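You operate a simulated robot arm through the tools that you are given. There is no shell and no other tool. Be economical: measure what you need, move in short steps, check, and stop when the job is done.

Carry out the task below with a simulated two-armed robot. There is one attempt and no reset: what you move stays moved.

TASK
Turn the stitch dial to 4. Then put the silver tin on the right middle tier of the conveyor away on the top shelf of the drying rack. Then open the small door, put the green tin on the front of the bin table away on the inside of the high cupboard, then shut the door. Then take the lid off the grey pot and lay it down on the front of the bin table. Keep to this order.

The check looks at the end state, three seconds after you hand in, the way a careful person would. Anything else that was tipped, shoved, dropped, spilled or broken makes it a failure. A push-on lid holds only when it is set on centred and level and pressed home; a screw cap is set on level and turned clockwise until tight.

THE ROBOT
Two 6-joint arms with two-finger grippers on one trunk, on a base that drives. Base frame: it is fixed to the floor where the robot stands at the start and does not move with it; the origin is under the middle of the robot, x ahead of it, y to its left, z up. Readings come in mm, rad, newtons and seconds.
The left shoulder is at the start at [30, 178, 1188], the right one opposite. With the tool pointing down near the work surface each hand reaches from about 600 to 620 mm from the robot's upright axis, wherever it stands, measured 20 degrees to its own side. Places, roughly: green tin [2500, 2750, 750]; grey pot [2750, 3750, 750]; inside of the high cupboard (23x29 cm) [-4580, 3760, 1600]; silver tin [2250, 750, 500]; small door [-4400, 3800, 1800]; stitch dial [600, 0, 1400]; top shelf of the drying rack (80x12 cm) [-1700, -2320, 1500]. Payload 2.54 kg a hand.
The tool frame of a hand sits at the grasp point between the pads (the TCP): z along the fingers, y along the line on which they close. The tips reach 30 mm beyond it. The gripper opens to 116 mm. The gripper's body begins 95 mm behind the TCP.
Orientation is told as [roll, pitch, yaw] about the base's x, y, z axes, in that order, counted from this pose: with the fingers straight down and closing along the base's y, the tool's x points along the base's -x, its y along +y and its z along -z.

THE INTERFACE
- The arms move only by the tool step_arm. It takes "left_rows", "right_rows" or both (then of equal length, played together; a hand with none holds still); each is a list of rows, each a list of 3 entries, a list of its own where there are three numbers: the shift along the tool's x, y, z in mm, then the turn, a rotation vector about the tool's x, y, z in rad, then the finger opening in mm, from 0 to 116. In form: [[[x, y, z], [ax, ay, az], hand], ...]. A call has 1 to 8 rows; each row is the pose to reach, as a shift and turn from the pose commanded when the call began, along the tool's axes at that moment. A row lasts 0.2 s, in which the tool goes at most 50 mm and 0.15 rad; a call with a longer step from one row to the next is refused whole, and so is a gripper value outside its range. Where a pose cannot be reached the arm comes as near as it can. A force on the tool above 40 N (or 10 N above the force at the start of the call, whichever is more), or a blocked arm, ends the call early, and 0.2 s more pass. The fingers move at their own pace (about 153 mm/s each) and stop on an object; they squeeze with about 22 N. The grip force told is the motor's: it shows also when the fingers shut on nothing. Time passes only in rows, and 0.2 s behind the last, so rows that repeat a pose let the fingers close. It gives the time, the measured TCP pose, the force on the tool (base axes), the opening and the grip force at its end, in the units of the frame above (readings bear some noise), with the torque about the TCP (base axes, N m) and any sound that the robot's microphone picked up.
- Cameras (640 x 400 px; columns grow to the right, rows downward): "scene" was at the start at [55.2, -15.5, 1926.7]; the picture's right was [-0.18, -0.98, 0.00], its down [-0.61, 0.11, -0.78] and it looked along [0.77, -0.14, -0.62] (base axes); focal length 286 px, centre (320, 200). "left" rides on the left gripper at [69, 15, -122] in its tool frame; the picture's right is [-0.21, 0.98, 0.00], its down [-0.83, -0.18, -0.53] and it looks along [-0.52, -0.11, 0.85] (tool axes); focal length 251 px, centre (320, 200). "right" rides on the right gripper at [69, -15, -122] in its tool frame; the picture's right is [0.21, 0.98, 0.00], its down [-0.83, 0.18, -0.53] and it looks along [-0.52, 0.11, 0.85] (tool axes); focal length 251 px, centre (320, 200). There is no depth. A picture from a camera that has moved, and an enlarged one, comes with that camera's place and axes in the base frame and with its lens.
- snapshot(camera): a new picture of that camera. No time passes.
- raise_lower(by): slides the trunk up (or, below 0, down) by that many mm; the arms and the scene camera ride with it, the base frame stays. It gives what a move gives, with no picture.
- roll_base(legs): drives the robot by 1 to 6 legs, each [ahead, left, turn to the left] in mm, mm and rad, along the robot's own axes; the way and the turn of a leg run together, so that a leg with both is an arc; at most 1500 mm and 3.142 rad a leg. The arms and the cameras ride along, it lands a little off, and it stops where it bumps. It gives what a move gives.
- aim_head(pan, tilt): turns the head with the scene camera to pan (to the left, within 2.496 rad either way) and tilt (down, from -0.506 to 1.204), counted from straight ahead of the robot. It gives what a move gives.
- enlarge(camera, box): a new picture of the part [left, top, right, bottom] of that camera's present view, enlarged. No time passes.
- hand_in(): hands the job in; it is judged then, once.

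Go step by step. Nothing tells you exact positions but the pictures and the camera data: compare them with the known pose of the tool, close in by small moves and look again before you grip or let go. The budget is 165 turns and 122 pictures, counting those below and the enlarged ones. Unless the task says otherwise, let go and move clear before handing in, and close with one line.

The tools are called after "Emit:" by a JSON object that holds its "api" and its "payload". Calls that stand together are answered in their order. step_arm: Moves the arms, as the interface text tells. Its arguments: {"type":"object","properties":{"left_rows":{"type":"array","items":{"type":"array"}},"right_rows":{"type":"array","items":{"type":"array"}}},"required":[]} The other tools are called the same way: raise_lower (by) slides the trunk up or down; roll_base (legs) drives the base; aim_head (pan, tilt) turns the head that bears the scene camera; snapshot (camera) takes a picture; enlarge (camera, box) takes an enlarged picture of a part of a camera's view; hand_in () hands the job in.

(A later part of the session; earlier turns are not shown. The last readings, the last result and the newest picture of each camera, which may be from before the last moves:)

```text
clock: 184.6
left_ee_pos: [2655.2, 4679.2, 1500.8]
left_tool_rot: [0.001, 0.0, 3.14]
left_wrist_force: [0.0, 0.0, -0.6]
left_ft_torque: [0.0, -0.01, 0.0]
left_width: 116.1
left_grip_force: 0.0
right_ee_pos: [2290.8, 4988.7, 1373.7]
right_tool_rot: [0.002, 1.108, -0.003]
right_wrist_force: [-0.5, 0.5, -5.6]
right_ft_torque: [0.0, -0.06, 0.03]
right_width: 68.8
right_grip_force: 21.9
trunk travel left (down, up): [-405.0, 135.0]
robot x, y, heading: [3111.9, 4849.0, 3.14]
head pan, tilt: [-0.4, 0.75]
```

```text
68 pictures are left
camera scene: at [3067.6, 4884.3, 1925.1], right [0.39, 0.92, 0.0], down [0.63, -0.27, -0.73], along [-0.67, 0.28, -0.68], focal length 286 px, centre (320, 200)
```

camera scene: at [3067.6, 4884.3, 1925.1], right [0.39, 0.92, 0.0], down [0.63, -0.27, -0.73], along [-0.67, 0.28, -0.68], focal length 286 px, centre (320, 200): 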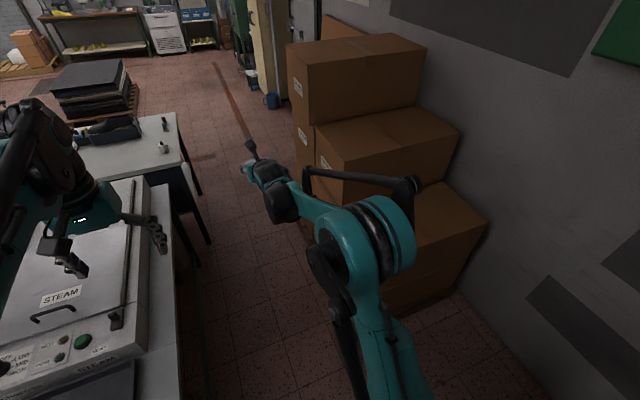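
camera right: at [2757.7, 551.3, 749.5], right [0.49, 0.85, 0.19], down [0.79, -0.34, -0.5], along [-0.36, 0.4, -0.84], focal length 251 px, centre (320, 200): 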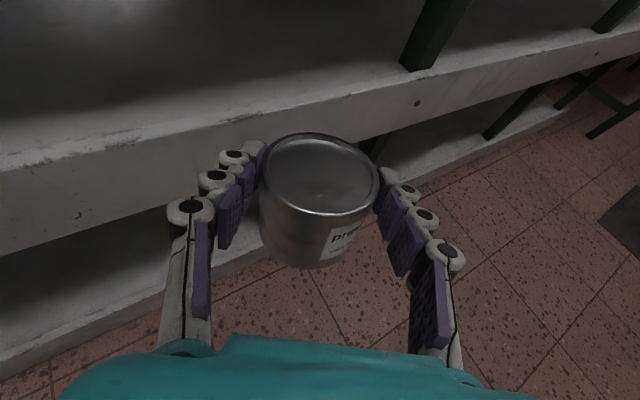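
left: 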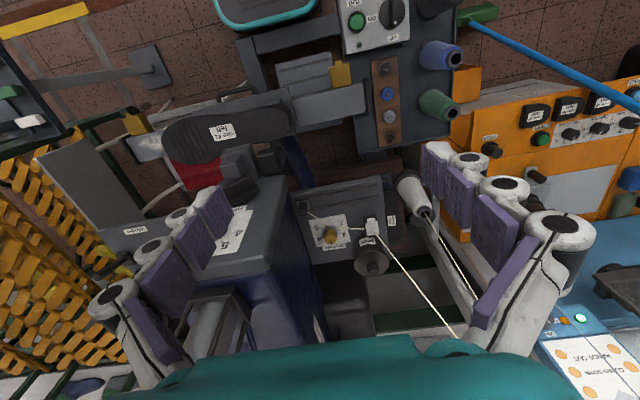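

The elbow would pass near the cartons this way round. I'll turn to face +x and back through the gap, as I did safely before with the left arm on the carton side.

Emit:
{"api": "roll_base", "payload": {"legs": [[0, 0, 1.57], [0, 0, 1.573], [0, 120, 0], [-1450, 0, 0]]}}

```text
clock: 200.2
left_ee_pos: [2145.9, 5130.8, 1502.6]
left_tool_rot: [0.002, -0.001, 0.006]
left_wrist_force: [1.1, 0.4, 0.5]
left_ft_torque: [0.02, 0.02, -0.01]
left_width: 116.2
left_grip_force: 0.1
right_ee_pos: [2514.0, 4823.6, 1373.8]
right_tool_rot: [0.0, 1.11, -3.139]
right_wrist_force: [0.2, -0.3, -5.1]
right_ft_torque: [0.01, 0.05, -0.04]
right_width: 69.3
right_grip_force: 22.0
trunk travel left (down, up): [-405.0, 135.0]
robot x, y, heading: [1690.5, 4959.5, 0.002]
head pan, tilt: [-0.4, 0.75]
```

Emit:
{"api": "roll_base", "payload": {"legs": [[-540, 120, 0], [-1400, 0, 0], [-130, 0, -1.572], [1450, 0, 0], [1450, 0, 0], [1450, 0, 0]]}}

Emit:
{"api": "aim_head", "payload": {"pan": -0.3, "tilt": 0.35}}

Emit:
{"api": "snapshot", "payload": {"camera": "scene"}}

```text
clock: 234.2
left_ee_pos: [-146.1, 352.9, 1501.2]
left_tool_rot: [0.002, 0.0, -1.562]
left_wrist_force: [0.2, 0.1, -0.4]
left_ft_torque: [-0.01, -0.02, -0.01]
left_width: 116.1
left_grip_force: 0.0
right_ee_pos: [-451.9, -13.3, 1374.7]
right_tool_rot: [0.0, 1.106, 1.576]
right_wrist_force: [0.2, 0.4, -4.5]
right_ft_torque: [0.07, -0.02, 0.0]
right_width: 68.9
right_grip_force: 22.5
trunk travel left (down, up): [-405.0, 135.0]
robot x, y, heading: [-326.0, 814.4, -1.562]
head pan, tilt: [-0.4, 0.75]
```

```text
clock: 235.0
left_ee_pos: [-147.1, 353.5, 1501.5]
left_tool_rot: [0.0, -0.001, -1.56]
left_wrist_force: [0.1, 0.0, 0.4]
left_ft_torque: [-0.03, -0.02, 0.01]
left_width: 116.1
left_grip_force: 0.1
right_ee_pos: [-452.3, -14.7, 1374.8]
right_tool_rot: [0.002, 1.108, 1.577]
right_wrist_force: [0.4, 0.2, -4.4]
right_ft_torque: [0.09, -0.02, -0.01]
right_width: 69.3
right_grip_force: 21.9
trunk travel left (down, up): [-405.0, 135.0]
robot x, y, heading: [-324.8, 812.2, -1.561]
head pan, tilt: [-0.3, 0.351]
```

```text
67 pictures are left
camera scene: at [-350.7, 750.9, 1960.7], right [-0.96, 0.29, 0.0], down [0.1, 0.33, -0.94], along [-0.27, -0.9, -0.34], focal length 286 px, centre (320, 200)
```

scene: 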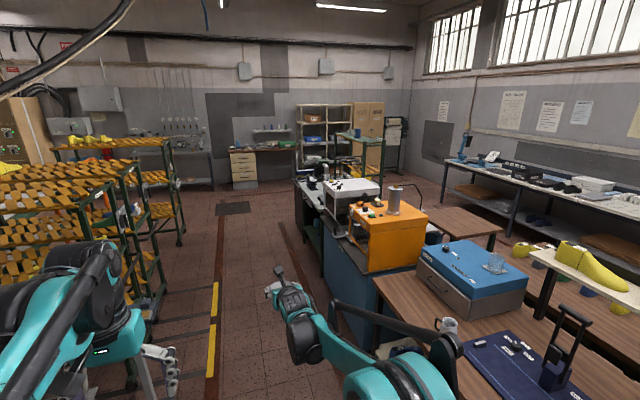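

Emit:
{"api": "roll_base", "payload": {"legs": [[1400, 0, 0], [1300, 0, 0]]}}

Emit:
{"api": "aim_head", "payload": {"pan": -1.2, "tilt": 0.4}}

Emit:
{"api": "snapshot", "payload": {"camera": "scene"}}

```text
clock: 248.2
left_ee_pos: [-159.8, -2357.1, 1500.9]
left_tool_rot: [0.001, 0.001, -1.583]
left_wrist_force: [0.3, -0.2, 0.2]
left_ft_torque: [0.02, -0.02, 0.05]
left_width: 116.0
left_grip_force: 0.1
right_ee_pos: [-472.8, -2717.1, 1374.6]
right_tool_rot: [0.002, 1.108, 1.558]
right_wrist_force: [-0.3, 0.7, -4.6]
right_ft_torque: [0.05, 0.02, -0.01]
right_width: 69.3
right_grip_force: 22.0
trunk travel left (down, up): [-405.0, 135.0]
robot x, y, heading: [-331.4, -1891.4, -1.587]
head pan, tilt: [-0.3, 0.351]
```

```text
clock: 249.4
left_ee_pos: [-160.7, -2357.7, 1501.2]
left_tool_rot: [0.003, -0.001, -1.579]
left_wrist_force: [-0.4, 0.3, -0.9]
left_ft_torque: [0.03, -0.01, -0.02]
left_width: 116.0
left_grip_force: 0.1
right_ee_pos: [-473.5, -2717.7, 1373.5]
right_tool_rot: [0.0, 1.107, 1.556]
right_wrist_force: [-0.5, 0.5, -5.4]
right_ft_torque: [0.12, -0.03, 0.0]
right_width: 69.4
right_grip_force: 22.3
trunk travel left (down, up): [-405.0, 135.0]
robot x, y, heading: [-325.5, -1894.9, -1.58]
head pan, tilt: [-1.201, 0.4]
```

```text
66 pictures are left
camera scene: at [-414.1, -1899.5, 1956.2], right [-0.35, 0.94, 0.0], down [0.36, 0.14, -0.92], along [-0.86, -0.32, -0.39], focal length 286 px, centre (320, 200)
```

scene: 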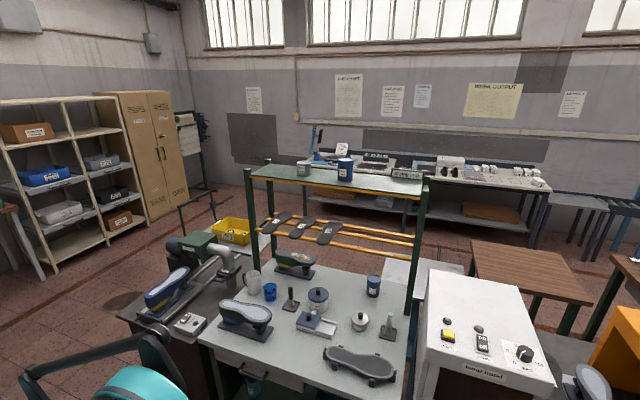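

The drying rack stands on the back of a bench; its top shelf (z≈1500) has free room at its left end. I'll go round the bench's end and approach from behind, where there is open floor.

Emit:
{"api": "roll_base", "payload": {"legs": [[1100, 0, 0], [950, 0, 0], [0, -1200, 0], [0, -950, 0]]}}

Emit:
{"api": "roll_base", "payload": {"legs": [[0, 0, 1.9]]}}

Emit:
{"api": "aim_head", "payload": {"pan": 0.1, "tilt": 0.3}}

Emit:
{"api": "snapshot", "payload": {"camera": "scene"}}

```text
clock: 267.5
left_ee_pos: [-1761.9, -4415.7, 1501.3]
left_tool_rot: [0.002, 0.001, -1.726]
left_wrist_force: [0.1, -0.8, -0.3]
left_ft_torque: [0.06, 0.02, 0.01]
left_width: 116.1
left_grip_force: 0.2
right_ee_pos: [-2122.5, -4727.7, 1372.2]
right_tool_rot: [0.0, 1.107, 1.415]
right_wrist_force: [0.2, 0.0, -5.9]
right_ft_torque: [0.09, -0.04, -0.04]
right_width: 69.0
right_grip_force: 22.3
trunk travel left (down, up): [-405.0, 135.0]
robot x, y, heading: [-1860.0, -3932.9, -1.729]
head pan, tilt: [-1.201, 0.4]
stopped in leg 4: the robot was blocked; the commanded pose is now the measured one
```

```text
clock: 269.6
left_ee_pos: [-1551.8, -4361.0, 1501.6]
left_tool_rot: [-0.002, -0.002, -1.426]
left_wrist_force: [1.2, -0.3, 0.8]
left_ft_torque: [-0.07, 0.09, 0.01]
left_width: 115.9
left_grip_force: 0.1
right_ee_pos: [-1803.9, -4765.5, 1375.1]
right_tool_rot: [0.008, 1.109, 1.72]
right_wrist_force: [0.6, 0.8, -4.6]
right_ft_torque: [0.1, 0.09, -0.04]
right_width: 69.3
right_grip_force: 21.8
trunk travel left (down, up): [-405.0, 135.0]
robot x, y, heading: [-1789.9, -3930.3, -1.425]
head pan, tilt: [-1.201, 0.4]
stopped in leg 1: the robot was blocked; the commanded pose is now the measured one
```

```text
clock: 271.0
left_ee_pos: [-1554.6, -4361.1, 1501.7]
left_tool_rot: [0.002, 0.0, -1.426]
left_wrist_force: [-0.4, 0.2, 0.4]
left_ft_torque: [-0.02, -0.01, -0.03]
left_width: 116.2
left_grip_force: 0.0
right_ee_pos: [-1808.4, -4766.2, 1373.7]
right_tool_rot: [0.001, 1.109, 1.714]
right_wrist_force: [-0.5, 0.1, -5.0]
right_ft_torque: [0.03, 0.02, 0.0]
right_width: 69.2
right_grip_force: 21.8
trunk travel left (down, up): [-405.0, 135.0]
robot x, y, heading: [-1791.8, -3928.8, -1.426]
head pan, tilt: [0.099, 0.3]
```

```text
65 pictures are left
camera scene: at [-1773.9, -3994.7, 1965.4], right [-0.97, -0.24, 0.0], down [-0.07, 0.29, -0.95], along [0.23, -0.93, -0.3], focal length 286 px, centre (320, 200)
```

scene: 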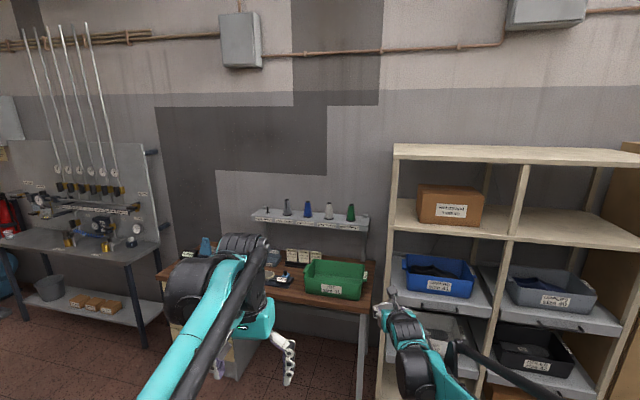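

The base bumped something; I need to see what before moving on.

Emit:
{"api": "aim_head", "payload": {"pan": -1.7, "tilt": 0.8}}

Emit:
{"api": "snapshot", "payload": {"camera": "scene"}}

Emit:
{"api": "aim_head", "payload": {"pan": 2.3, "tilt": 0.8}}

Emit:
{"api": "snapshot", "payload": {"camera": "scene"}}

```text
clock: 272.8
left_ee_pos: [-1554.1, -4361.5, 1501.4]
left_tool_rot: [0.002, -0.001, -1.426]
left_wrist_force: [0.0, -0.3, -0.5]
left_ft_torque: [0.06, -0.01, 0.01]
left_width: 115.9
left_grip_force: 0.1
right_ee_pos: [-1806.4, -4766.9, 1373.3]
right_tool_rot: [0.001, 1.11, 1.715]
right_wrist_force: [-0.1, -0.3, -4.7]
right_ft_torque: [0.09, 0.02, 0.03]
right_width: 69.1
right_grip_force: 21.9
trunk travel left (down, up): [-405.0, 135.0]
robot x, y, heading: [-1790.5, -3931.8, -1.429]
head pan, tilt: [-1.7, 0.799]
```

```text
64 pictures are left
camera scene: at [-1876.2, -3904.9, 1921.2], right [-0.02, 1.0, 0.0], down [0.72, 0.01, -0.7], along [-0.7, -0.01, -0.72], focal length 286 px, centre (320, 200)
```

scene: 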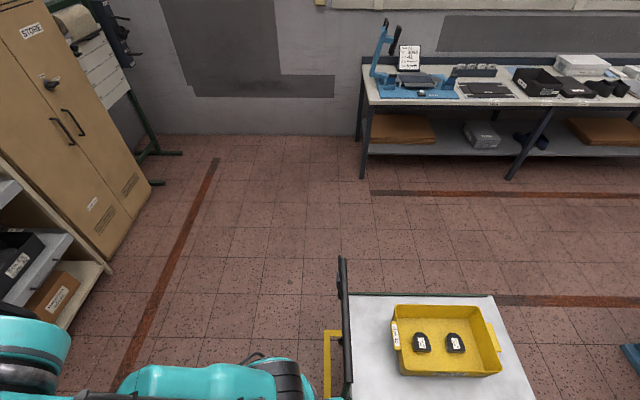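

```text
clock: 276.1
left_ee_pos: [-1554.9, -4361.6, 1500.8]
left_tool_rot: [0.002, 0.0, -1.426]
left_wrist_force: [-0.5, -0.3, 0.4]
left_ft_torque: [0.03, 0.01, 0.01]
left_width: 116.0
left_grip_force: 0.1
right_ee_pos: [-1806.6, -4766.1, 1374.2]
right_tool_rot: [0.001, 1.108, 1.716]
right_wrist_force: [0.4, 0.3, -5.9]
right_ft_torque: [0.07, 0.03, -0.02]
right_width: 69.3
right_grip_force: 22.2
trunk travel left (down, up): [-405.0, 135.0]
robot x, y, heading: [-1789.0, -3934.0, -1.426]
head pan, tilt: [2.3, 0.799]
```

```text
63 pictures are left
camera scene: at [-1743.8, -3841.8, 1921.2], right [0.77, -0.64, 0.0], down [-0.46, -0.55, -0.7], along [0.45, 0.54, -0.72], focal length 286 px, centre (320, 200)
```

scene: 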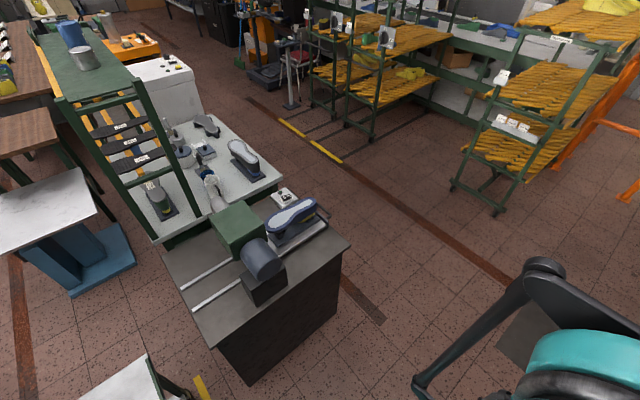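

A small trolley with a yellow bin stands to my right-rear; that's what I touched. I'll move away to the left, then turn left to face +y so I can reach the rack from its end over the low machine stand.

Emit:
{"api": "roll_base", "payload": {"legs": [[0, 300, 0], [100, 200, 0], [0, 0, 1.5], [0, 0, 1.497]]}}

Emit:
{"api": "aim_head", "payload": {"pan": 0.3, "tilt": 0.6}}

Emit:
{"api": "snapshot", "payload": {"camera": "scene"}}

```text
clock: 286.8
left_ee_pos: [-1456.3, -3500.4, 1501.6]
left_tool_rot: [0.003, 0.001, 1.57]
left_wrist_force: [-0.6, 0.4, 0.2]
left_ft_torque: [-0.02, 0.02, 0.01]
left_width: 116.1
left_grip_force: 0.0
right_ee_pos: [-1148.3, -3135.1, 1374.7]
right_tool_rot: [0.001, 1.109, -1.572]
right_wrist_force: [-0.2, 0.5, -5.5]
right_ft_torque: [-0.09, 0.0, -0.02]
right_width: 69.3
right_grip_force: 22.3
trunk travel left (down, up): [-405.0, 135.0]
robot x, y, heading: [-1285.7, -3960.2, 1.573]
head pan, tilt: [2.3, 0.799]
```

```text
clock: 288.7
left_ee_pos: [-1457.8, -3500.6, 1501.8]
left_tool_rot: [0.001, -0.001, 1.571]
left_wrist_force: [0.2, -0.3, 0.0]
left_ft_torque: [0.0, 0.0, -0.02]
left_width: 116.1
left_grip_force: 0.0
right_ee_pos: [-1149.9, -3136.3, 1374.7]
right_tool_rot: [0.001, 1.111, -1.572]
right_wrist_force: [0.3, -0.6, -5.0]
right_ft_torque: [-0.07, 0.0, -0.02]
right_width: 69.2
right_grip_force: 22.0
trunk travel left (down, up): [-405.0, 135.0]
robot x, y, heading: [-1286.7, -3957.3, 1.569]
head pan, tilt: [0.3, 0.6]
```

```text
62 pictures are left
camera scene: at [-1310.9, -3904.0, 1938.0], right [0.96, 0.3, 0.0], down [0.17, -0.54, -0.82], along [-0.24, 0.79, -0.57], focal length 286 px, centre (320, 200)
```

scene: 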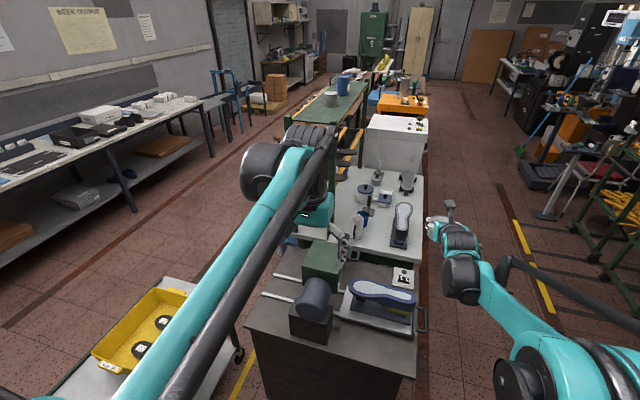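

The trolley is undisturbed. From here the shelf is too far; I'll go round the trolley on the wall side and reach the shelf's left end from behind.

Emit:
{"api": "roll_base", "payload": {"legs": [[-350, 0, 0], [0, 850, 0], [0, 850, 0]]}}

```text
clock: 299.0
left_ee_pos: [-3104.4, -3793.9, 1500.9]
left_tool_rot: [0.001, 0.001, 1.532]
left_wrist_force: [-0.4, -0.7, -0.9]
left_ft_torque: [-0.04, 0.03, -0.01]
left_width: 116.0
left_grip_force: 0.0
right_ee_pos: [-2782.8, -3441.7, 1374.3]
right_tool_rot: [0.001, 1.108, -1.611]
right_wrist_force: [0.8, 0.3, -4.9]
right_ft_torque: [-0.07, -0.02, 0.03]
right_width: 69.4
right_grip_force: 22.1
trunk travel left (down, up): [-405.0, 135.0]
robot x, y, heading: [-2952.7, -4260.6, 1.527]
head pan, tilt: [0.3, 0.6]
```

Emit:
{"api": "roll_base", "payload": {"legs": [[1420, 0, 0], [0, 0, -1.28]]}}

Emit:
{"api": "aim_head", "payload": {"pan": 0.0, "tilt": 0.5}}

Emit:
{"api": "snapshot", "payload": {"camera": "scene"}}

```text
clock: 309.3
left_ee_pos: [-2500.7, -2563.5, 1501.0]
left_tool_rot: [0.001, 0.001, 0.253]
left_wrist_force: [0.6, 0.5, 0.0]
left_ft_torque: [0.02, -0.02, 0.02]
left_width: 116.1
left_grip_force: 0.0
right_ee_pos: [-2072.1, -2770.5, 1373.3]
right_tool_rot: [0.001, 1.108, -2.889]
right_wrist_force: [-0.2, -0.5, -5.3]
right_ft_torque: [0.0, 0.09, 0.01]
right_width: 69.0
right_grip_force: 22.2
trunk travel left (down, up): [-405.0, 135.0]
robot x, y, heading: [-2902.5, -2845.5, 0.254]
head pan, tilt: [0.3, 0.6]
```

```text
clock: 310.1
left_ee_pos: [-2499.4, -2563.0, 1500.9]
left_tool_rot: [0.002, -0.002, 0.254]
left_wrist_force: [-0.1, -0.3, -0.7]
left_ft_torque: [-0.03, 0.01, 0.0]
left_width: 115.9
left_grip_force: 0.1
right_ee_pos: [-2070.1, -2771.6, 1372.9]
right_tool_rot: [0.002, 1.109, -2.889]
right_wrist_force: [0.1, -0.7, -4.4]
right_ft_torque: [-0.01, 0.06, -0.02]
right_width: 69.3
right_grip_force: 22.2
trunk travel left (down, up): [-405.0, 135.0]
robot x, y, heading: [-2904.0, -2846.4, 0.253]
head pan, tilt: [0.0, 0.499]
```

```text
61 pictures are left
camera scene: at [-2841.8, -2830.4, 1947.0], right [0.25, -0.97, 0.0], down [-0.46, -0.12, -0.88], along [0.85, 0.22, -0.48], focal length 286 px, centre (320, 200)
```

scene: 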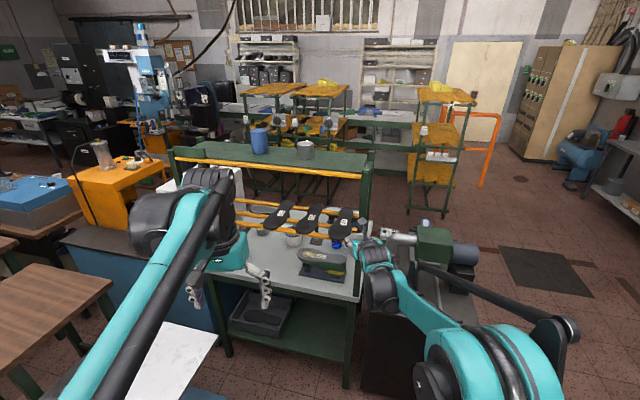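

Emit:
{"api": "enlarge", "payload": {"camera": "scene", "box": [230, 110, 400, 220]}}

```text
3.64 times, centred on (315, 165) of scene
camera zoom: at [-2841.8, -2830.4, 1947.0], right [0.25, -0.97, 0.0], down [-0.46, -0.12, -0.88], along [0.85, 0.22, -0.48], focal length 1039 px, centre (338, 327)
```

zoom: 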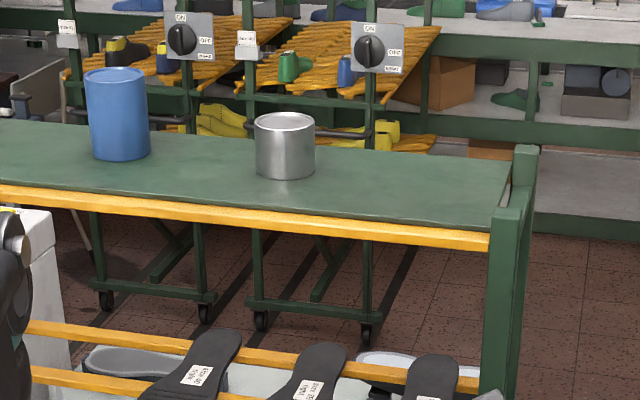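

The shelf's right-hand end (from here) is free; target about [-1690, -2605] with shelf z≈1505. I'll raise the trunk and hand, then drive nearer.

Emit:
{"api": "raise_lower", "payload": {"by": 130}}

Emit:
{"api": "step_arm", "payload": {"right_rows": [[[36, -20, -18], [0, 0, 0], 40], [[72, -40, -36], [0, 0, 0], 40], [[108, -65, -53], [0, 0, 0], 40]]}}

Emit:
{"api": "roll_base", "payload": {"legs": [[250, 0, 0]]}}

Emit:
{"api": "snapshot", "payload": {"camera": "right"}}

Emit:
{"api": "snapshot", "payload": {"camera": "scene"}}

```text
clock: 311.6
left_ee_pos: [-2500.3, -2563.0, 1630.8]
left_tool_rot: [0.002, 0.0, 0.253]
left_wrist_force: [0.1, 0.3, -0.4]
left_ft_torque: [0.0, 0.0, 0.02]
left_width: 115.8
left_grip_force: 0.0
right_ee_pos: [-2070.4, -2770.8, 1504.0]
right_tool_rot: [0.0, 1.109, -2.889]
right_wrist_force: [-0.9, -0.1, -5.0]
right_ft_torque: [0.0, 0.09, -0.05]
right_width: 69.3
right_grip_force: 21.6
trunk travel left (down, up): [-535.0, 5.0]
robot x, y, heading: [-2902.8, -2844.2, 0.251]
head pan, tilt: [0.0, 0.499]
```

```text
clock: 312.4
left_ee_pos: [-2500.6, -2561.8, 1632.2]
left_tool_rot: [0.001, -0.003, 0.255]
left_wrist_force: [-0.5, -0.4, 0.2]
left_ft_torque: [-0.04, -0.04, 0.0]
left_width: 116.1
left_grip_force: 0.0
right_ee_pos: [-2089.3, -2707.4, 1627.5]
right_tool_rot: [0.001, 1.109, -2.89]
right_wrist_force: [-0.6, -0.2, -5.3]
right_ft_torque: [-0.06, 0.09, -0.02]
right_width: 69.2
right_grip_force: 21.7
trunk travel left (down, up): [-535.0, 5.0]
robot x, y, heading: [-2900.4, -2845.5, 0.251]
head pan, tilt: [0.0, 0.499]
```

```text
clock: 314.3
left_ee_pos: [-2256.0, -2501.7, 1632.3]
left_tool_rot: [0.002, -0.001, 0.253]
left_wrist_force: [-0.7, -0.8, -0.4]
left_ft_torque: [0.02, -0.07, 0.02]
left_width: 116.3
left_grip_force: 0.0
right_ee_pos: [-1844.3, -2645.4, 1627.1]
right_tool_rot: [0.002, 1.11, -2.891]
right_wrist_force: [-0.5, 0.2, -6.1]
right_ft_torque: [0.0, 0.07, -0.02]
right_width: 69.2
right_grip_force: 21.8
trunk travel left (down, up): [-535.0, 5.0]
robot x, y, heading: [-2653.5, -2783.3, 0.252]
head pan, tilt: [0.0, 0.499]
```

```text
59 pictures are left
camera right: at [-1924.8, -2649.8, 1743.9], right [0.33, -0.92, 0.19], down [-0.77, -0.39, -0.5], along [0.54, 0.02, -0.84], focal length 251 px, centre (320, 200)
```

right: 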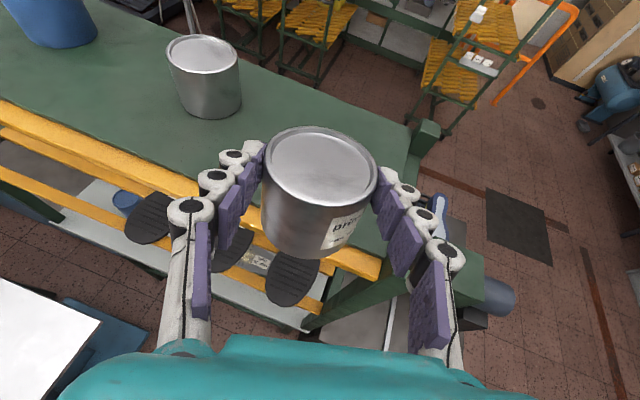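

```text
58 pictures are left
camera scene: at [-2597.7, -2767.6, 2077.2], right [0.25, -0.97, 0.0], down [-0.46, -0.12, -0.88], along [0.85, 0.22, -0.48], focal length 286 px, centre (320, 200)
```

scene: 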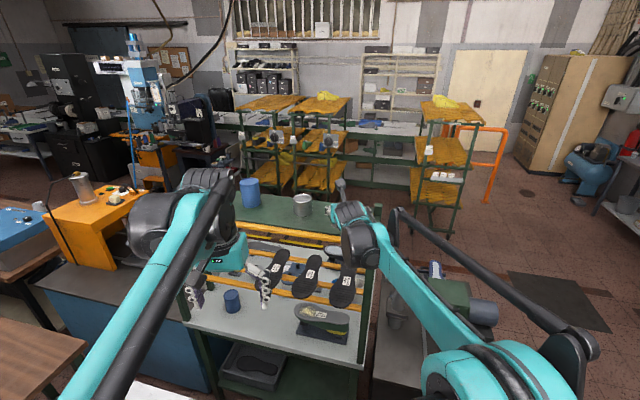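

Shelf spans x −1799…−1591 here; free centre at about [−1695, −2610]. Driving 150 mm forward puts the tin over it.

Emit:
{"api": "roll_base", "payload": {"legs": [[150, -2, 0]]}}

Emit:
{"api": "snapshot", "payload": {"camera": "right"}}

```text
clock: 315.6
left_ee_pos: [-2113.0, -2465.2, 1632.4]
left_tool_rot: [0.002, -0.001, 0.257]
left_wrist_force: [0.7, -0.2, -0.1]
left_ft_torque: [0.03, -0.02, -0.02]
left_width: 116.3
left_grip_force: 0.0
right_ee_pos: [-1701.8, -2607.1, 1627.7]
right_tool_rot: [0.001, 1.11, -2.887]
right_wrist_force: [-2.2, 0.3, -5.4]
right_ft_torque: [-0.09, 0.09, -0.02]
right_width: 69.3
right_grip_force: 21.6
trunk travel left (down, up): [-535.0, 5.0]
robot x, y, heading: [-2512.0, -2745.4, 0.255]
head pan, tilt: [0.0, 0.499]
```

```text
57 pictures are left
camera right: at [-1782.1, -2612.2, 1744.3], right [0.34, -0.92, 0.19], down [-0.77, -0.39, -0.5], along [0.54, 0.02, -0.84], focal length 251 px, centre (320, 200)
```

right: 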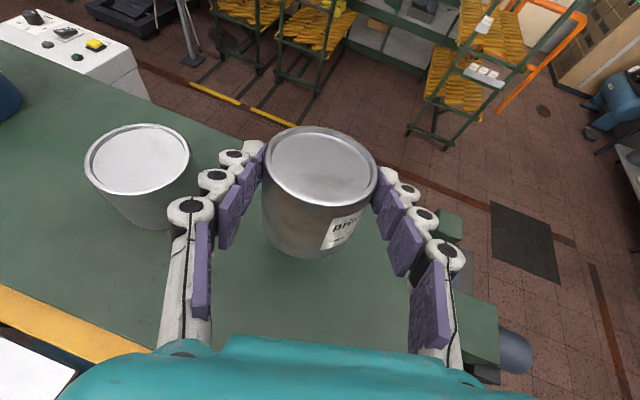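

The tin is over the free part of the shelf. Lowering in small steps.

Emit:
{"api": "step_arm", "payload": {"right_rows": [[[-27, 0, 13.3], [0, 0, 0], 40], [[-49, 0, 24.4], [0, 0, 0], 40], [[-53.8, 0, 26.6], [0, 0, 0], 40], [[-57.4, 0, 28.4], [0, 0, 0], 40]]}}

Emit:
{"api": "enlarge", "payload": {"camera": "scene", "box": [260, 140, 420, 260]}}

```text
clock: 316.6
left_ee_pos: [-2115.5, -2466.0, 1633.1]
left_tool_rot: [0.003, -0.002, 0.257]
left_wrist_force: [-0.4, 0.2, 0.3]
left_ft_torque: [-0.02, -0.01, 0.01]
left_width: 116.1
left_grip_force: 0.0
right_ee_pos: [-1702.9, -2608.2, 1565.4]
right_tool_rot: [0.003, 1.112, -2.887]
right_wrist_force: [-5.2, -1.7, 13.5]
right_ft_torque: [0.15, -0.53, 0.0]
right_width: 69.2
right_grip_force: 21.9
trunk travel left (down, up): [-535.0, 5.0]
robot x, y, heading: [-2512.5, -2746.9, 0.258]
head pan, tilt: [0.0, 0.499]
```

```text
3.33 times, centred on (340, 200) of scene
camera zoom: at [-2457.2, -2732.8, 2077.3], right [0.25, -0.97, 0.0], down [-0.46, -0.12, -0.88], along [0.85, 0.22, -0.48], focal length 952 px, centre (253, 200)
```

zoom: 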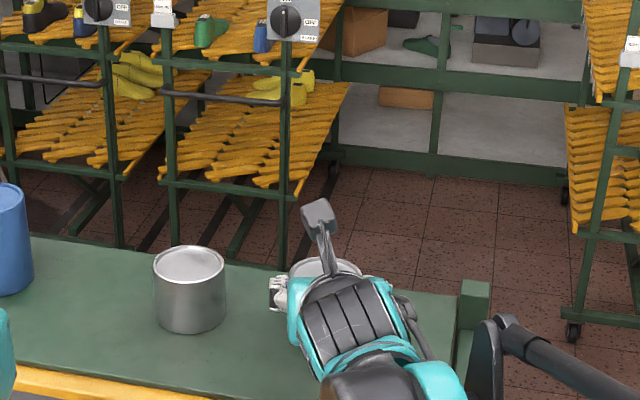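

It touches down (upward force). Letting go and backing out along the fingers.

Emit:
{"api": "step_arm", "payload": {"right_rows": [[[1, 0, -0.5], [0, 0, 0], 66], [[1, 0, -0.5], [0, 0, 0], 90], [[1, 0, -0.5], [0, 0, 0], 100], [[1, 0, -0.5], [0, 0, 0], 100]]}}

Emit:
{"api": "snapshot", "payload": {"camera": "right"}}

```text
clock: 317.6
left_ee_pos: [-2111.0, -2463.7, 1632.3]
left_tool_rot: [0.003, -0.001, 0.257]
left_wrist_force: [-0.4, -0.1, 0.9]
left_ft_torque: [-0.02, 0.04, 0.0]
left_width: 116.0
left_grip_force: 0.0
right_ee_pos: [-1699.1, -2607.1, 1563.1]
right_tool_rot: [0.002, 1.109, -2.887]
right_wrist_force: [0.8, -0.1, 0.0]
right_ft_torque: [0.01, 0.01, 0.01]
right_width: 99.8
right_grip_force: 0.2
trunk travel left (down, up): [-535.0, 5.0]
robot x, y, heading: [-2512.6, -2744.5, 0.257]
head pan, tilt: [0.0, 0.499]
```

```text
55 pictures are left
camera right: at [-1779.6, -2611.7, 1680.5], right [0.34, -0.92, 0.19], down [-0.77, -0.39, -0.5], along [0.54, 0.02, -0.84], focal length 251 px, centre (320, 200)
```

right: 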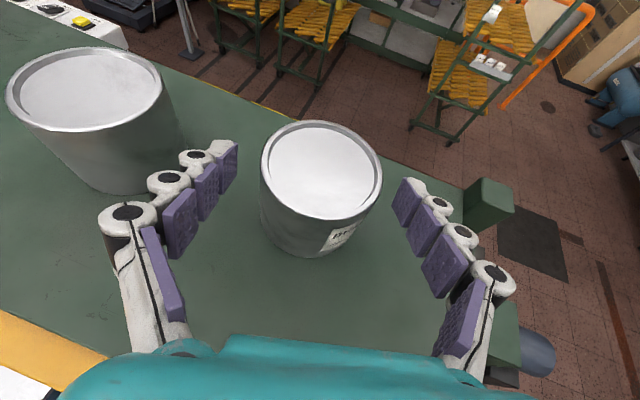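

The silver tin stands on the top shelf. I'll back away and look along the corridor toward the high cupboard.

Emit:
{"api": "roll_base", "payload": {"legs": [[-330, 0, 0], [0, 0, 1.3]]}}

Emit:
{"api": "aim_head", "payload": {"pan": 0.0, "tilt": 0.35}}

Emit:
{"api": "snapshot", "payload": {"camera": "scene"}}

```text
clock: 323.1
left_ee_pos: [-3001.1, -2372.0, 1631.8]
left_tool_rot: [0.0, -0.002, 1.558]
left_wrist_force: [0.1, -0.4, -0.2]
left_ft_torque: [-0.05, -0.04, 0.02]
left_width: 116.0
left_grip_force: 0.0
right_ee_pos: [-2753.1, -2013.1, 1564.5]
right_tool_rot: [0.001, 1.107, -1.588]
right_wrist_force: [0.2, -0.2, -0.5]
right_ft_torque: [0.01, 0.0, 0.02]
right_width: 99.7
right_grip_force: 0.0
trunk travel left (down, up): [-535.0, 5.0]
robot x, y, heading: [-2836.4, -2832.7, 1.554]
head pan, tilt: [0.0, 0.499]
```

```text
clock: 323.8
left_ee_pos: [-3003.3, -2372.0, 1632.0]
left_tool_rot: [0.0, -0.002, 1.558]
left_wrist_force: [0.3, -0.3, -0.2]
left_ft_torque: [-0.02, 0.02, -0.02]
left_width: 116.0
left_grip_force: 0.1
right_ee_pos: [-2752.2, -2013.2, 1564.0]
right_tool_rot: [0.002, 1.109, -1.585]
right_wrist_force: [-0.1, -0.1, 0.9]
right_ft_torque: [-0.01, 0.02, 0.0]
right_width: 100.0
right_grip_force: 0.2
trunk travel left (down, up): [-535.0, 5.0]
robot x, y, heading: [-2837.3, -2833.1, 1.556]
head pan, tilt: [0.0, 0.351]
```

```text
54 pictures are left
camera scene: at [-2834.6, -2769.5, 2090.7], right [1.0, -0.02, 0.0], down [-0.01, -0.34, -0.94], along [0.01, 0.94, -0.34], focal length 286 px, centre (320, 200)
```

scene: 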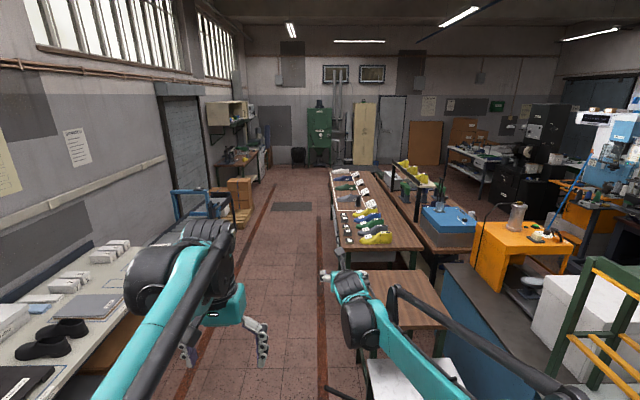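

The corridor at x≈-3150 is clear all the way to the cupboard. Driving there.

Emit:
{"api": "roll_base", "payload": {"legs": [[0, 320, 0.014], [1450, 0, 0], [1450, 0, 0], [1450, 0, 0], [1350, 0, 0]]}}

Emit:
{"api": "aim_head", "payload": {"pan": 1.0, "tilt": 0.3}}

Emit:
{"api": "snapshot", "payload": {"camera": "scene"}}

```text
clock: 352.5
left_ee_pos: [-3495.8, 3282.4, 1631.2]
left_tool_rot: [0.002, -0.001, 1.619]
left_wrist_force: [0.0, 0.5, 0.6]
left_ft_torque: [-0.01, -0.02, -0.02]
left_width: 116.0
left_grip_force: 0.1
right_ee_pos: [-3269.5, 3656.2, 1563.3]
right_tool_rot: [0.004, 1.109, -1.526]
right_wrist_force: [-0.4, 0.8, 0.0]
right_ft_torque: [0.0, 0.0, 0.01]
right_width: 100.1
right_grip_force: 0.1
trunk travel left (down, up): [-535.0, 5.0]
robot x, y, heading: [-3303.9, 2835.5, 1.621]
head pan, tilt: [0.0, 0.351]
```

```text
clock: 353.8
left_ee_pos: [-3496.5, 3282.5, 1632.7]
left_tool_rot: [0.002, -0.002, 1.618]
left_wrist_force: [0.2, 0.9, 0.0]
left_ft_torque: [-0.03, 0.03, -0.02]
left_width: 115.8
left_grip_force: 0.0
right_ee_pos: [-3269.8, 3656.4, 1563.3]
right_tool_rot: [0.002, 1.109, -1.526]
right_wrist_force: [-0.2, 0.3, -0.5]
right_ft_torque: [0.02, 0.01, 0.01]
right_width: 99.8
right_grip_force: 0.2
trunk travel left (down, up): [-535.0, 5.0]
robot x, y, heading: [-3301.5, 2834.7, 1.622]
head pan, tilt: [1.0, 0.3]
```

```text
53 pictures are left
camera scene: at [-3381.6, 2849.8, 2095.5], right [0.5, 0.87, 0.0], down [0.26, -0.15, -0.96], along [-0.83, 0.48, -0.3], focal length 286 px, centre (320, 200)
```

scene: 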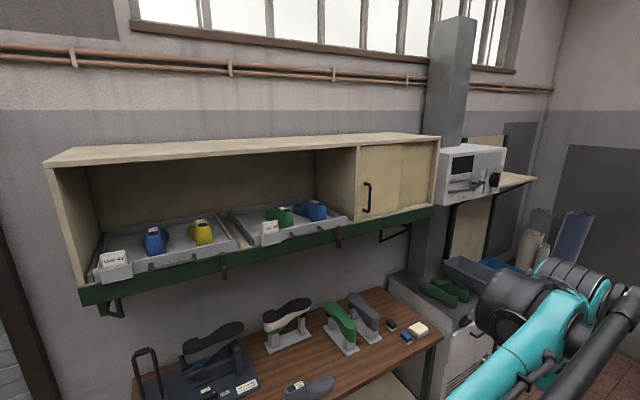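

Emit:
{"api": "enlarge", "payload": {"camera": "scene", "box": [330, 120, 520, 250]}}

```text
3.08 times, centred on (425, 185) of scene
camera zoom: at [-3381.6, 2849.8, 2095.5], right [0.5, 0.87, 0.0], down [0.26, -0.15, -0.96], along [-0.83, 0.48, -0.3], focal length 879 px, centre (-3, 246)
```

zoom: 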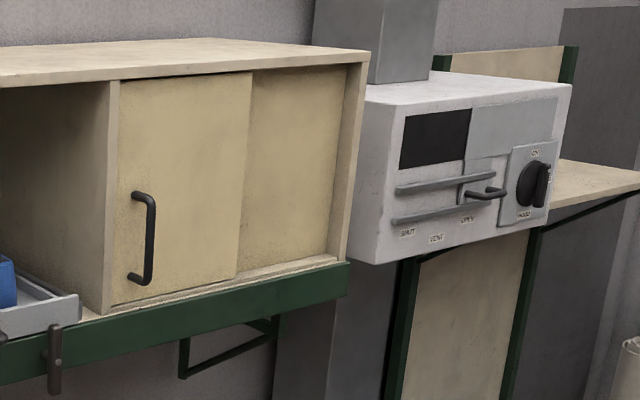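

The small door is a sliding panel with a vertical bar handle at about [-4400, 3700, 1700]; sliding it right (+y) opens the left half, which is the target space. I'll turn to face it.

Emit:
{"api": "roll_base", "payload": {"legs": [[0, 0, 1.52], [0, -800, 0]]}}

Emit:
{"api": "aim_head", "payload": {"pan": -0.1, "tilt": 0.3}}

Emit:
{"api": "snapshot", "payload": {"camera": "scene"}}

Emit:
{"api": "snapshot", "payload": {"camera": "right"}}

```text
clock: 361.7
left_ee_pos: [-3758.1, 3451.2, 1631.3]
left_tool_rot: [0.0, -0.001, -3.142]
left_wrist_force: [-0.4, 0.5, -0.4]
left_ft_torque: [0.03, -0.03, -0.02]
left_width: 115.9
left_grip_force: 0.1
right_ee_pos: [-4120.2, 3695.3, 1562.9]
right_tool_rot: [0.004, 1.108, 0.002]
right_wrist_force: [-0.6, 0.3, -1.1]
right_ft_torque: [-0.01, -0.02, -0.01]
right_width: 100.2
right_grip_force: 0.0
trunk travel left (down, up): [-535.0, 5.0]
robot x, y, heading: [-3301.9, 3625.9, -3.141]
head pan, tilt: [1.0, 0.3]
```

```text
clock: 363.1
left_ee_pos: [-3758.9, 3454.2, 1631.7]
left_tool_rot: [0.0, -0.001, -3.14]
left_wrist_force: [-0.1, -0.3, -0.3]
left_ft_torque: [-0.02, -0.01, 0.0]
left_width: 115.9
left_grip_force: 0.0
right_ee_pos: [-4121.3, 3695.5, 1564.2]
right_tool_rot: [0.002, 1.109, -0.001]
right_wrist_force: [-0.7, 0.3, -0.2]
right_ft_torque: [0.01, 0.02, 0.03]
right_width: 100.1
right_grip_force: 0.0
trunk travel left (down, up): [-535.0, 5.0]
robot x, y, heading: [-3299.2, 3626.3, -3.135]
head pan, tilt: [-0.099, 0.3]
```

```text
51 pictures are left
camera scene: at [-3363.0, 3634.9, 2095.5], right [0.1, 1.0, 0.0], down [0.29, -0.03, -0.96], along [-0.95, 0.09, -0.3], focal length 286 px, centre (320, 200)
```

scene: 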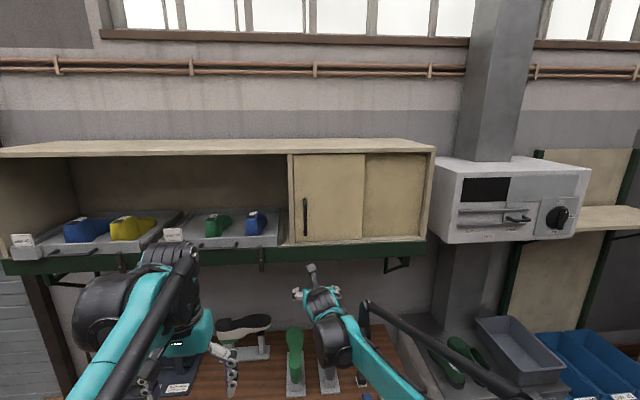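

```text
50 pictures are left
camera right: at [-4043.0, 3681.1, 1680.9], right [-0.1, 0.98, 0.19], down [0.85, 0.18, -0.5], along [-0.52, 0.12, -0.84], focal length 251 px, centre (320, 200)
```

right: 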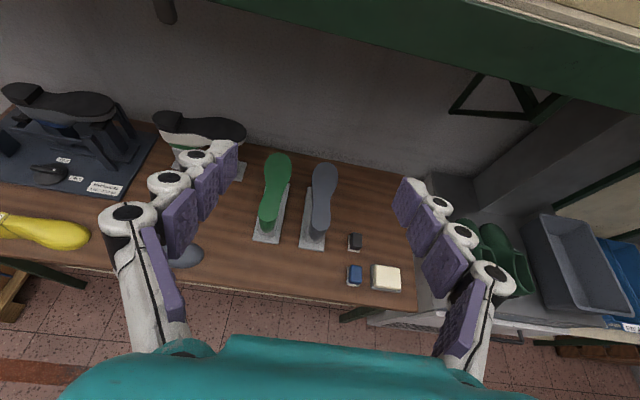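

Emit:
{"api": "step_arm", "payload": {"right_rows": [[[34, -4, -17], [0, 0.08, 0], 80], [[67, -8, -34], [0, 0.16, 0], 60], [[101, -12, -50], [0, 0.24, 0], 60], [[136, -17, -67], [0, 0.32, 0], 60]]}}

Emit:
{"api": "snapshot", "payload": {"camera": "right"}}

```text
clock: 364.1
left_ee_pos: [-3757.8, 3452.8, 1631.7]
left_tool_rot: [0.001, -0.002, -3.14]
left_wrist_force: [-0.2, 0.0, -0.4]
left_ft_torque: [0.0, 0.02, 0.0]
left_width: 116.2
left_grip_force: 0.0
right_ee_pos: [-4119.9, 3678.1, 1716.8]
right_tool_rot: [0.009, 1.429, 0.009]
right_wrist_force: [0.9, -0.5, 0.9]
right_ft_torque: [0.0, -0.02, -0.03]
right_width: 59.9
right_grip_force: 0.0
trunk travel left (down, up): [-535.0, 5.0]
robot x, y, heading: [-3297.9, 3626.5, -3.142]
head pan, tilt: [-0.099, 0.3]
```

```text
49 pictures are left
camera right: at [-4011.0, 3663.5, 1803.0], right [-0.03, 0.98, 0.21], down [0.64, 0.18, -0.74], along [-0.76, 0.12, -0.63], focal length 251 px, centre (320, 200)
```

right: 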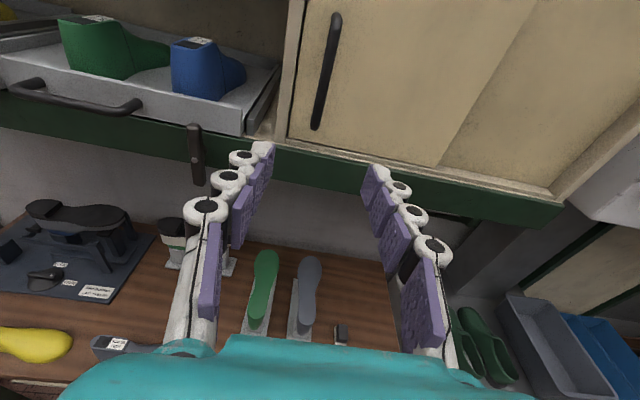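

Emit:
{"api": "roll_base", "payload": {"legs": [[185, 0, 0]]}}

Emit:
{"api": "snapshot", "payload": {"camera": "right"}}

```text
clock: 365.6
left_ee_pos: [-3938.4, 3451.3, 1633.7]
left_tool_rot: [0.002, -0.006, -3.137]
left_wrist_force: [-0.4, 0.0, -0.2]
left_ft_torque: [-0.01, 0.04, -0.01]
left_width: 116.0
left_grip_force: 0.0
right_ee_pos: [-4303.1, 3676.4, 1717.3]
right_tool_rot: [0.005, 1.432, 0.008]
right_wrist_force: [0.3, 1.1, -0.8]
right_ft_torque: [-0.02, 0.0, -0.01]
right_width: 60.0
right_grip_force: 0.1
trunk travel left (down, up): [-535.0, 5.0]
robot x, y, heading: [-3481.3, 3620.9, -3.139]
head pan, tilt: [-0.099, 0.3]
```

```text
48 pictures are left
camera right: at [-4191.6, 3662.4, 1804.1], right [-0.03, 0.98, 0.21], down [0.64, 0.18, -0.74], along [-0.76, 0.11, -0.63], focal length 251 px, centre (320, 200)
```

right: 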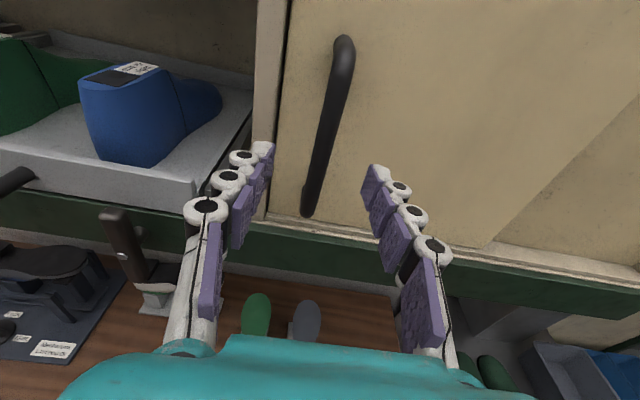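

Emit:
{"api": "step_arm", "payload": {"right_rows": [[[0, 2, 0], [0, 0, 0], 46], [[3.5, 2, 25], [0, 0, 0], 46], [[6.5, 2, 46], [0, 0, 0], 46]]}}

Emit:
{"api": "snapshot", "payload": {"camera": "right"}}

```text
clock: 366.4
left_ee_pos: [-3945.5, 3451.7, 1629.2]
left_tool_rot: [0.001, 0.001, -3.137]
left_wrist_force: [-0.8, 0.2, 0.5]
left_ft_torque: [0.05, -0.06, 0.01]
left_width: 116.2
left_grip_force: 0.0
right_ee_pos: [-4358.4, 3677.9, 1713.4]
right_tool_rot: [0.004, 1.425, 0.005]
right_wrist_force: [-0.2, 0.1, 0.0]
right_ft_torque: [-0.01, 0.01, 0.03]
right_width: 46.1
right_grip_force: 0.0
trunk travel left (down, up): [-535.0, 5.0]
robot x, y, heading: [-3484.4, 3623.0, -3.137]
head pan, tilt: [-0.099, 0.3]
```

```text
47 pictures are left
camera right: at [-4248.0, 3662.8, 1800.3], right [-0.03, 0.98, 0.21], down [0.65, 0.18, -0.74], along [-0.76, 0.11, -0.64], focal length 251 px, centre (320, 200)
```

right: 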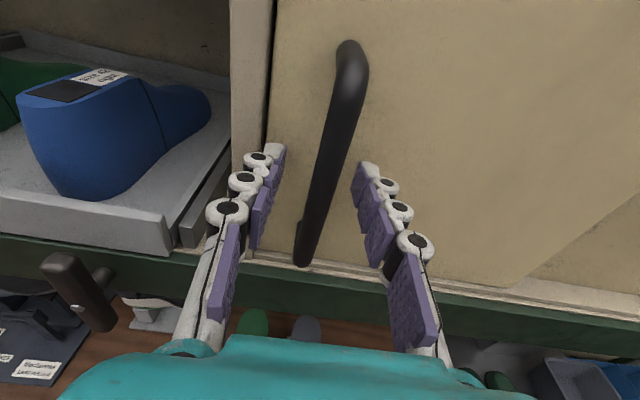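

The bar is between the fingers. I'll close loosely and slide right.

Emit:
{"api": "step_arm", "payload": {"right_rows": [[[0, 0, 0], [0, 0, 0], 22], [[0, 20, 0], [0, 0, 0], 22], [[0, 50, 0], [0, 0, 0], 22], [[0, 85, 0], [0, 0, 0], 22], [[0, 120, 0], [0, 0, 0], 22], [[0, 155, 0], [0, 0, 0], 22], [[0, 190, 0], [0, 0, 0], 22], [[0, 225, 0], [0, 0, 0], 22]]}}

Emit:
{"api": "snapshot", "payload": {"camera": "scene"}}

```text
clock: 368.2
left_ee_pos: [-3942.0, 3453.0, 1632.3]
left_tool_rot: [0.002, -0.001, -3.139]
left_wrist_force: [0.4, 0.2, 0.6]
left_ft_torque: [-0.01, -0.01, -0.04]
left_width: 115.8
left_grip_force: 0.0
right_ee_pos: [-4353.5, 3855.6, 1716.5]
right_tool_rot: [0.025, 1.436, -0.049]
right_wrist_force: [0.6, -1.6, 0.7]
right_ft_torque: [0.0, 0.0, 0.06]
right_width: 23.0
right_grip_force: 0.6
right hand out of reach, approached as far as the arm can: row 6, 7, 8
trunk travel left (down, up): [-535.0, 5.0]
robot x, y, heading: [-3481.1, 3626.9, -3.141]
head pan, tilt: [-0.099, 0.3]
```

```text
46 pictures are left
camera scene: at [-3546.5, 3635.1, 2095.5], right [0.1, 1.0, 0.0], down [0.29, -0.03, -0.96], along [-0.95, 0.09, -0.3], focal length 286 px, centre (320, 200)
```

scene: 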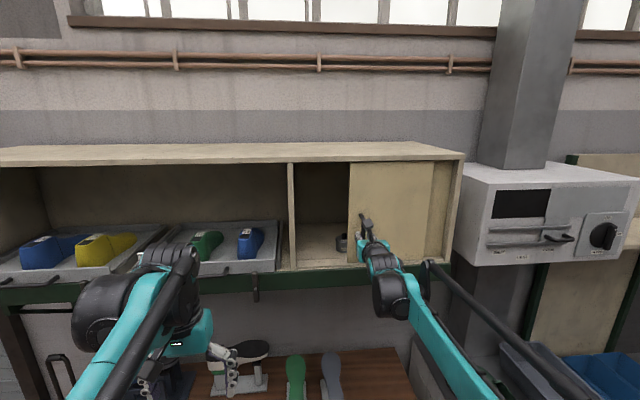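

It slides well. I'll strafe the base right to finish opening it.

Emit:
{"api": "roll_base", "payload": {"legs": [[0, -60, 0]]}}

Emit:
{"api": "snapshot", "payload": {"camera": "scene"}}

```text
clock: 369.2
left_ee_pos: [-3943.1, 3507.4, 1630.1]
left_tool_rot: [0.001, -0.002, -3.14]
left_wrist_force: [-0.1, -0.6, -0.3]
left_ft_torque: [0.01, 0.02, 0.01]
left_width: 115.9
left_grip_force: 0.1
right_ee_pos: [-4354.2, 3910.8, 1715.1]
right_tool_rot: [0.04, 1.434, -0.034]
right_wrist_force: [-0.1, -0.6, 0.6]
right_ft_torque: [-0.06, 0.0, 0.0]
right_width: 21.7
right_grip_force: 0.1
trunk travel left (down, up): [-535.0, 5.0]
robot x, y, heading: [-3484.5, 3684.6, -3.141]
head pan, tilt: [-0.099, 0.3]
```

```text
45 pictures are left
camera scene: at [-3547.0, 3690.1, 2095.5], right [0.1, 1.0, 0.0], down [0.29, -0.03, -0.96], along [-0.95, 0.09, -0.3], focal length 286 px, centre (320, 200)
```

scene: 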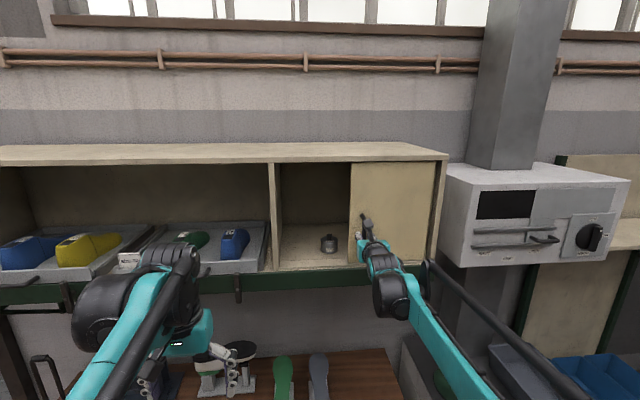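

Emit:
{"api": "enlarge", "payload": {"camera": "scene", "box": [260, 150, 400, 290]}}

Emit:
{"api": "step_arm", "payload": {"right_rows": [[[0, 0, 0], [0, 0, 0], 50], [[0, 0, 0], [0, 0, 0], 60], [[-4, 0, -40], [0, 0, 0], 60], [[-8, 0, -80], [0, 0, 0], 60], [[-12, 0, -120], [0, 0, 0], 60]]}}

```text
2.86 times, centred on (330, 220) of scene
camera zoom: at [-3547.0, 3690.1, 2095.5], right [0.1, 1.0, 0.0], down [0.29, -0.03, -0.96], along [-0.95, 0.09, -0.3], focal length 816 px, centre (291, 143)
```

zoom: 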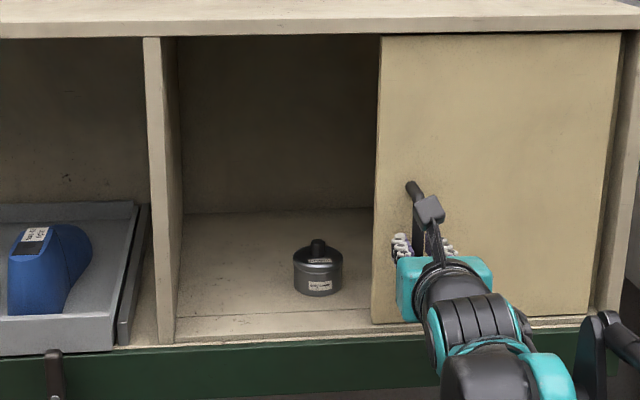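

```text
clock: 370.4
left_ee_pos: [-3939.8, 3509.2, 1632.3]
left_tool_rot: [0.0, -0.001, -3.137]
left_wrist_force: [-0.4, -0.1, -0.4]
left_ft_torque: [0.01, 0.04, -0.01]
left_width: 116.0
left_grip_force: 0.0
right_ee_pos: [-4234.5, 3903.8, 1720.3]
right_tool_rot: [0.033, 1.436, -0.04]
right_wrist_force: [-0.5, -0.6, -0.2]
right_ft_torque: [0.01, -0.01, 0.03]
right_width: 60.0
right_grip_force: 0.0
trunk travel left (down, up): [-535.0, 5.0]
robot x, y, heading: [-3479.8, 3683.6, -3.137]
head pan, tilt: [-0.099, 0.3]
```

The cupboard is open; free floor is around [-4520, 3710, 1600] left of a jar. Now back off, and drive along y≈5000 to the bin table for the green tin.

Emit:
{"api": "roll_base", "payload": {"legs": [[-200, 0, 0], [0, -1330, 0], [0, 0, -1.57], [0, 0, -1.572]]}}

Emit:
{"api": "aim_head", "payload": {"pan": 0.0, "tilt": 0.45}}

Emit:
{"api": "snapshot", "payload": {"camera": "scene"}}

```text
clock: 382.6
left_ee_pos: [-3436.5, 5477.2, 1630.2]
left_tool_rot: [0.0, 0.001, 1.516]
left_wrist_force: [0.1, 0.9, 0.8]
left_ft_torque: [0.04, 0.02, 0.01]
left_width: 116.2
left_grip_force: 0.2
right_ee_pos: [-3035.1, 5749.3, 1720.8]
right_tool_rot: [0.044, 1.436, -1.643]
right_wrist_force: [-17.8, 7.2, -2.3]
right_ft_torque: [-0.13, -0.19, 0.24]
right_width: 78.5
right_grip_force: 8.0
trunk travel left (down, up): [-535.0, 5.0]
robot x, y, heading: [-3289.9, 5008.5, 1.514]
head pan, tilt: [-0.099, 0.3]
stopped in leg 4: the force on the tool passed its limit at 52 N (the readings are from after the stop); the commanded pose is now the measured one
```

```text
clock: 383.3
left_ee_pos: [-3438.9, 5477.0, 1629.8]
left_tool_rot: [-0.002, 0.001, 1.517]
left_wrist_force: [0.5, -0.5, 0.6]
left_ft_torque: [0.0, 0.0, 0.0]
left_width: 116.1
left_grip_force: 0.1
right_ee_pos: [-3035.9, 5750.3, 1720.0]
right_tool_rot: [0.053, 1.438, -1.638]
right_wrist_force: [-18.7, 9.5, -4.2]
right_ft_torque: [-0.19, -0.27, 0.2]
right_width: 79.2
right_grip_force: 8.0
trunk travel left (down, up): [-535.0, 5.0]
robot x, y, heading: [-3286.5, 5006.4, 1.511]
head pan, tilt: [0.0, 0.45]
```

```text
43 pictures are left
camera scene: at [-3289.6, 5072.7, 2081.5], right [1.0, -0.06, 0.0], down [-0.02, -0.44, -0.9], along [0.05, 0.9, -0.44], focal length 286 px, centre (320, 200)
```

scene: 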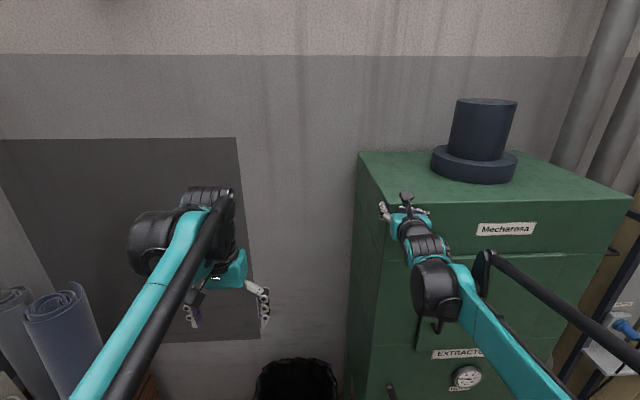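

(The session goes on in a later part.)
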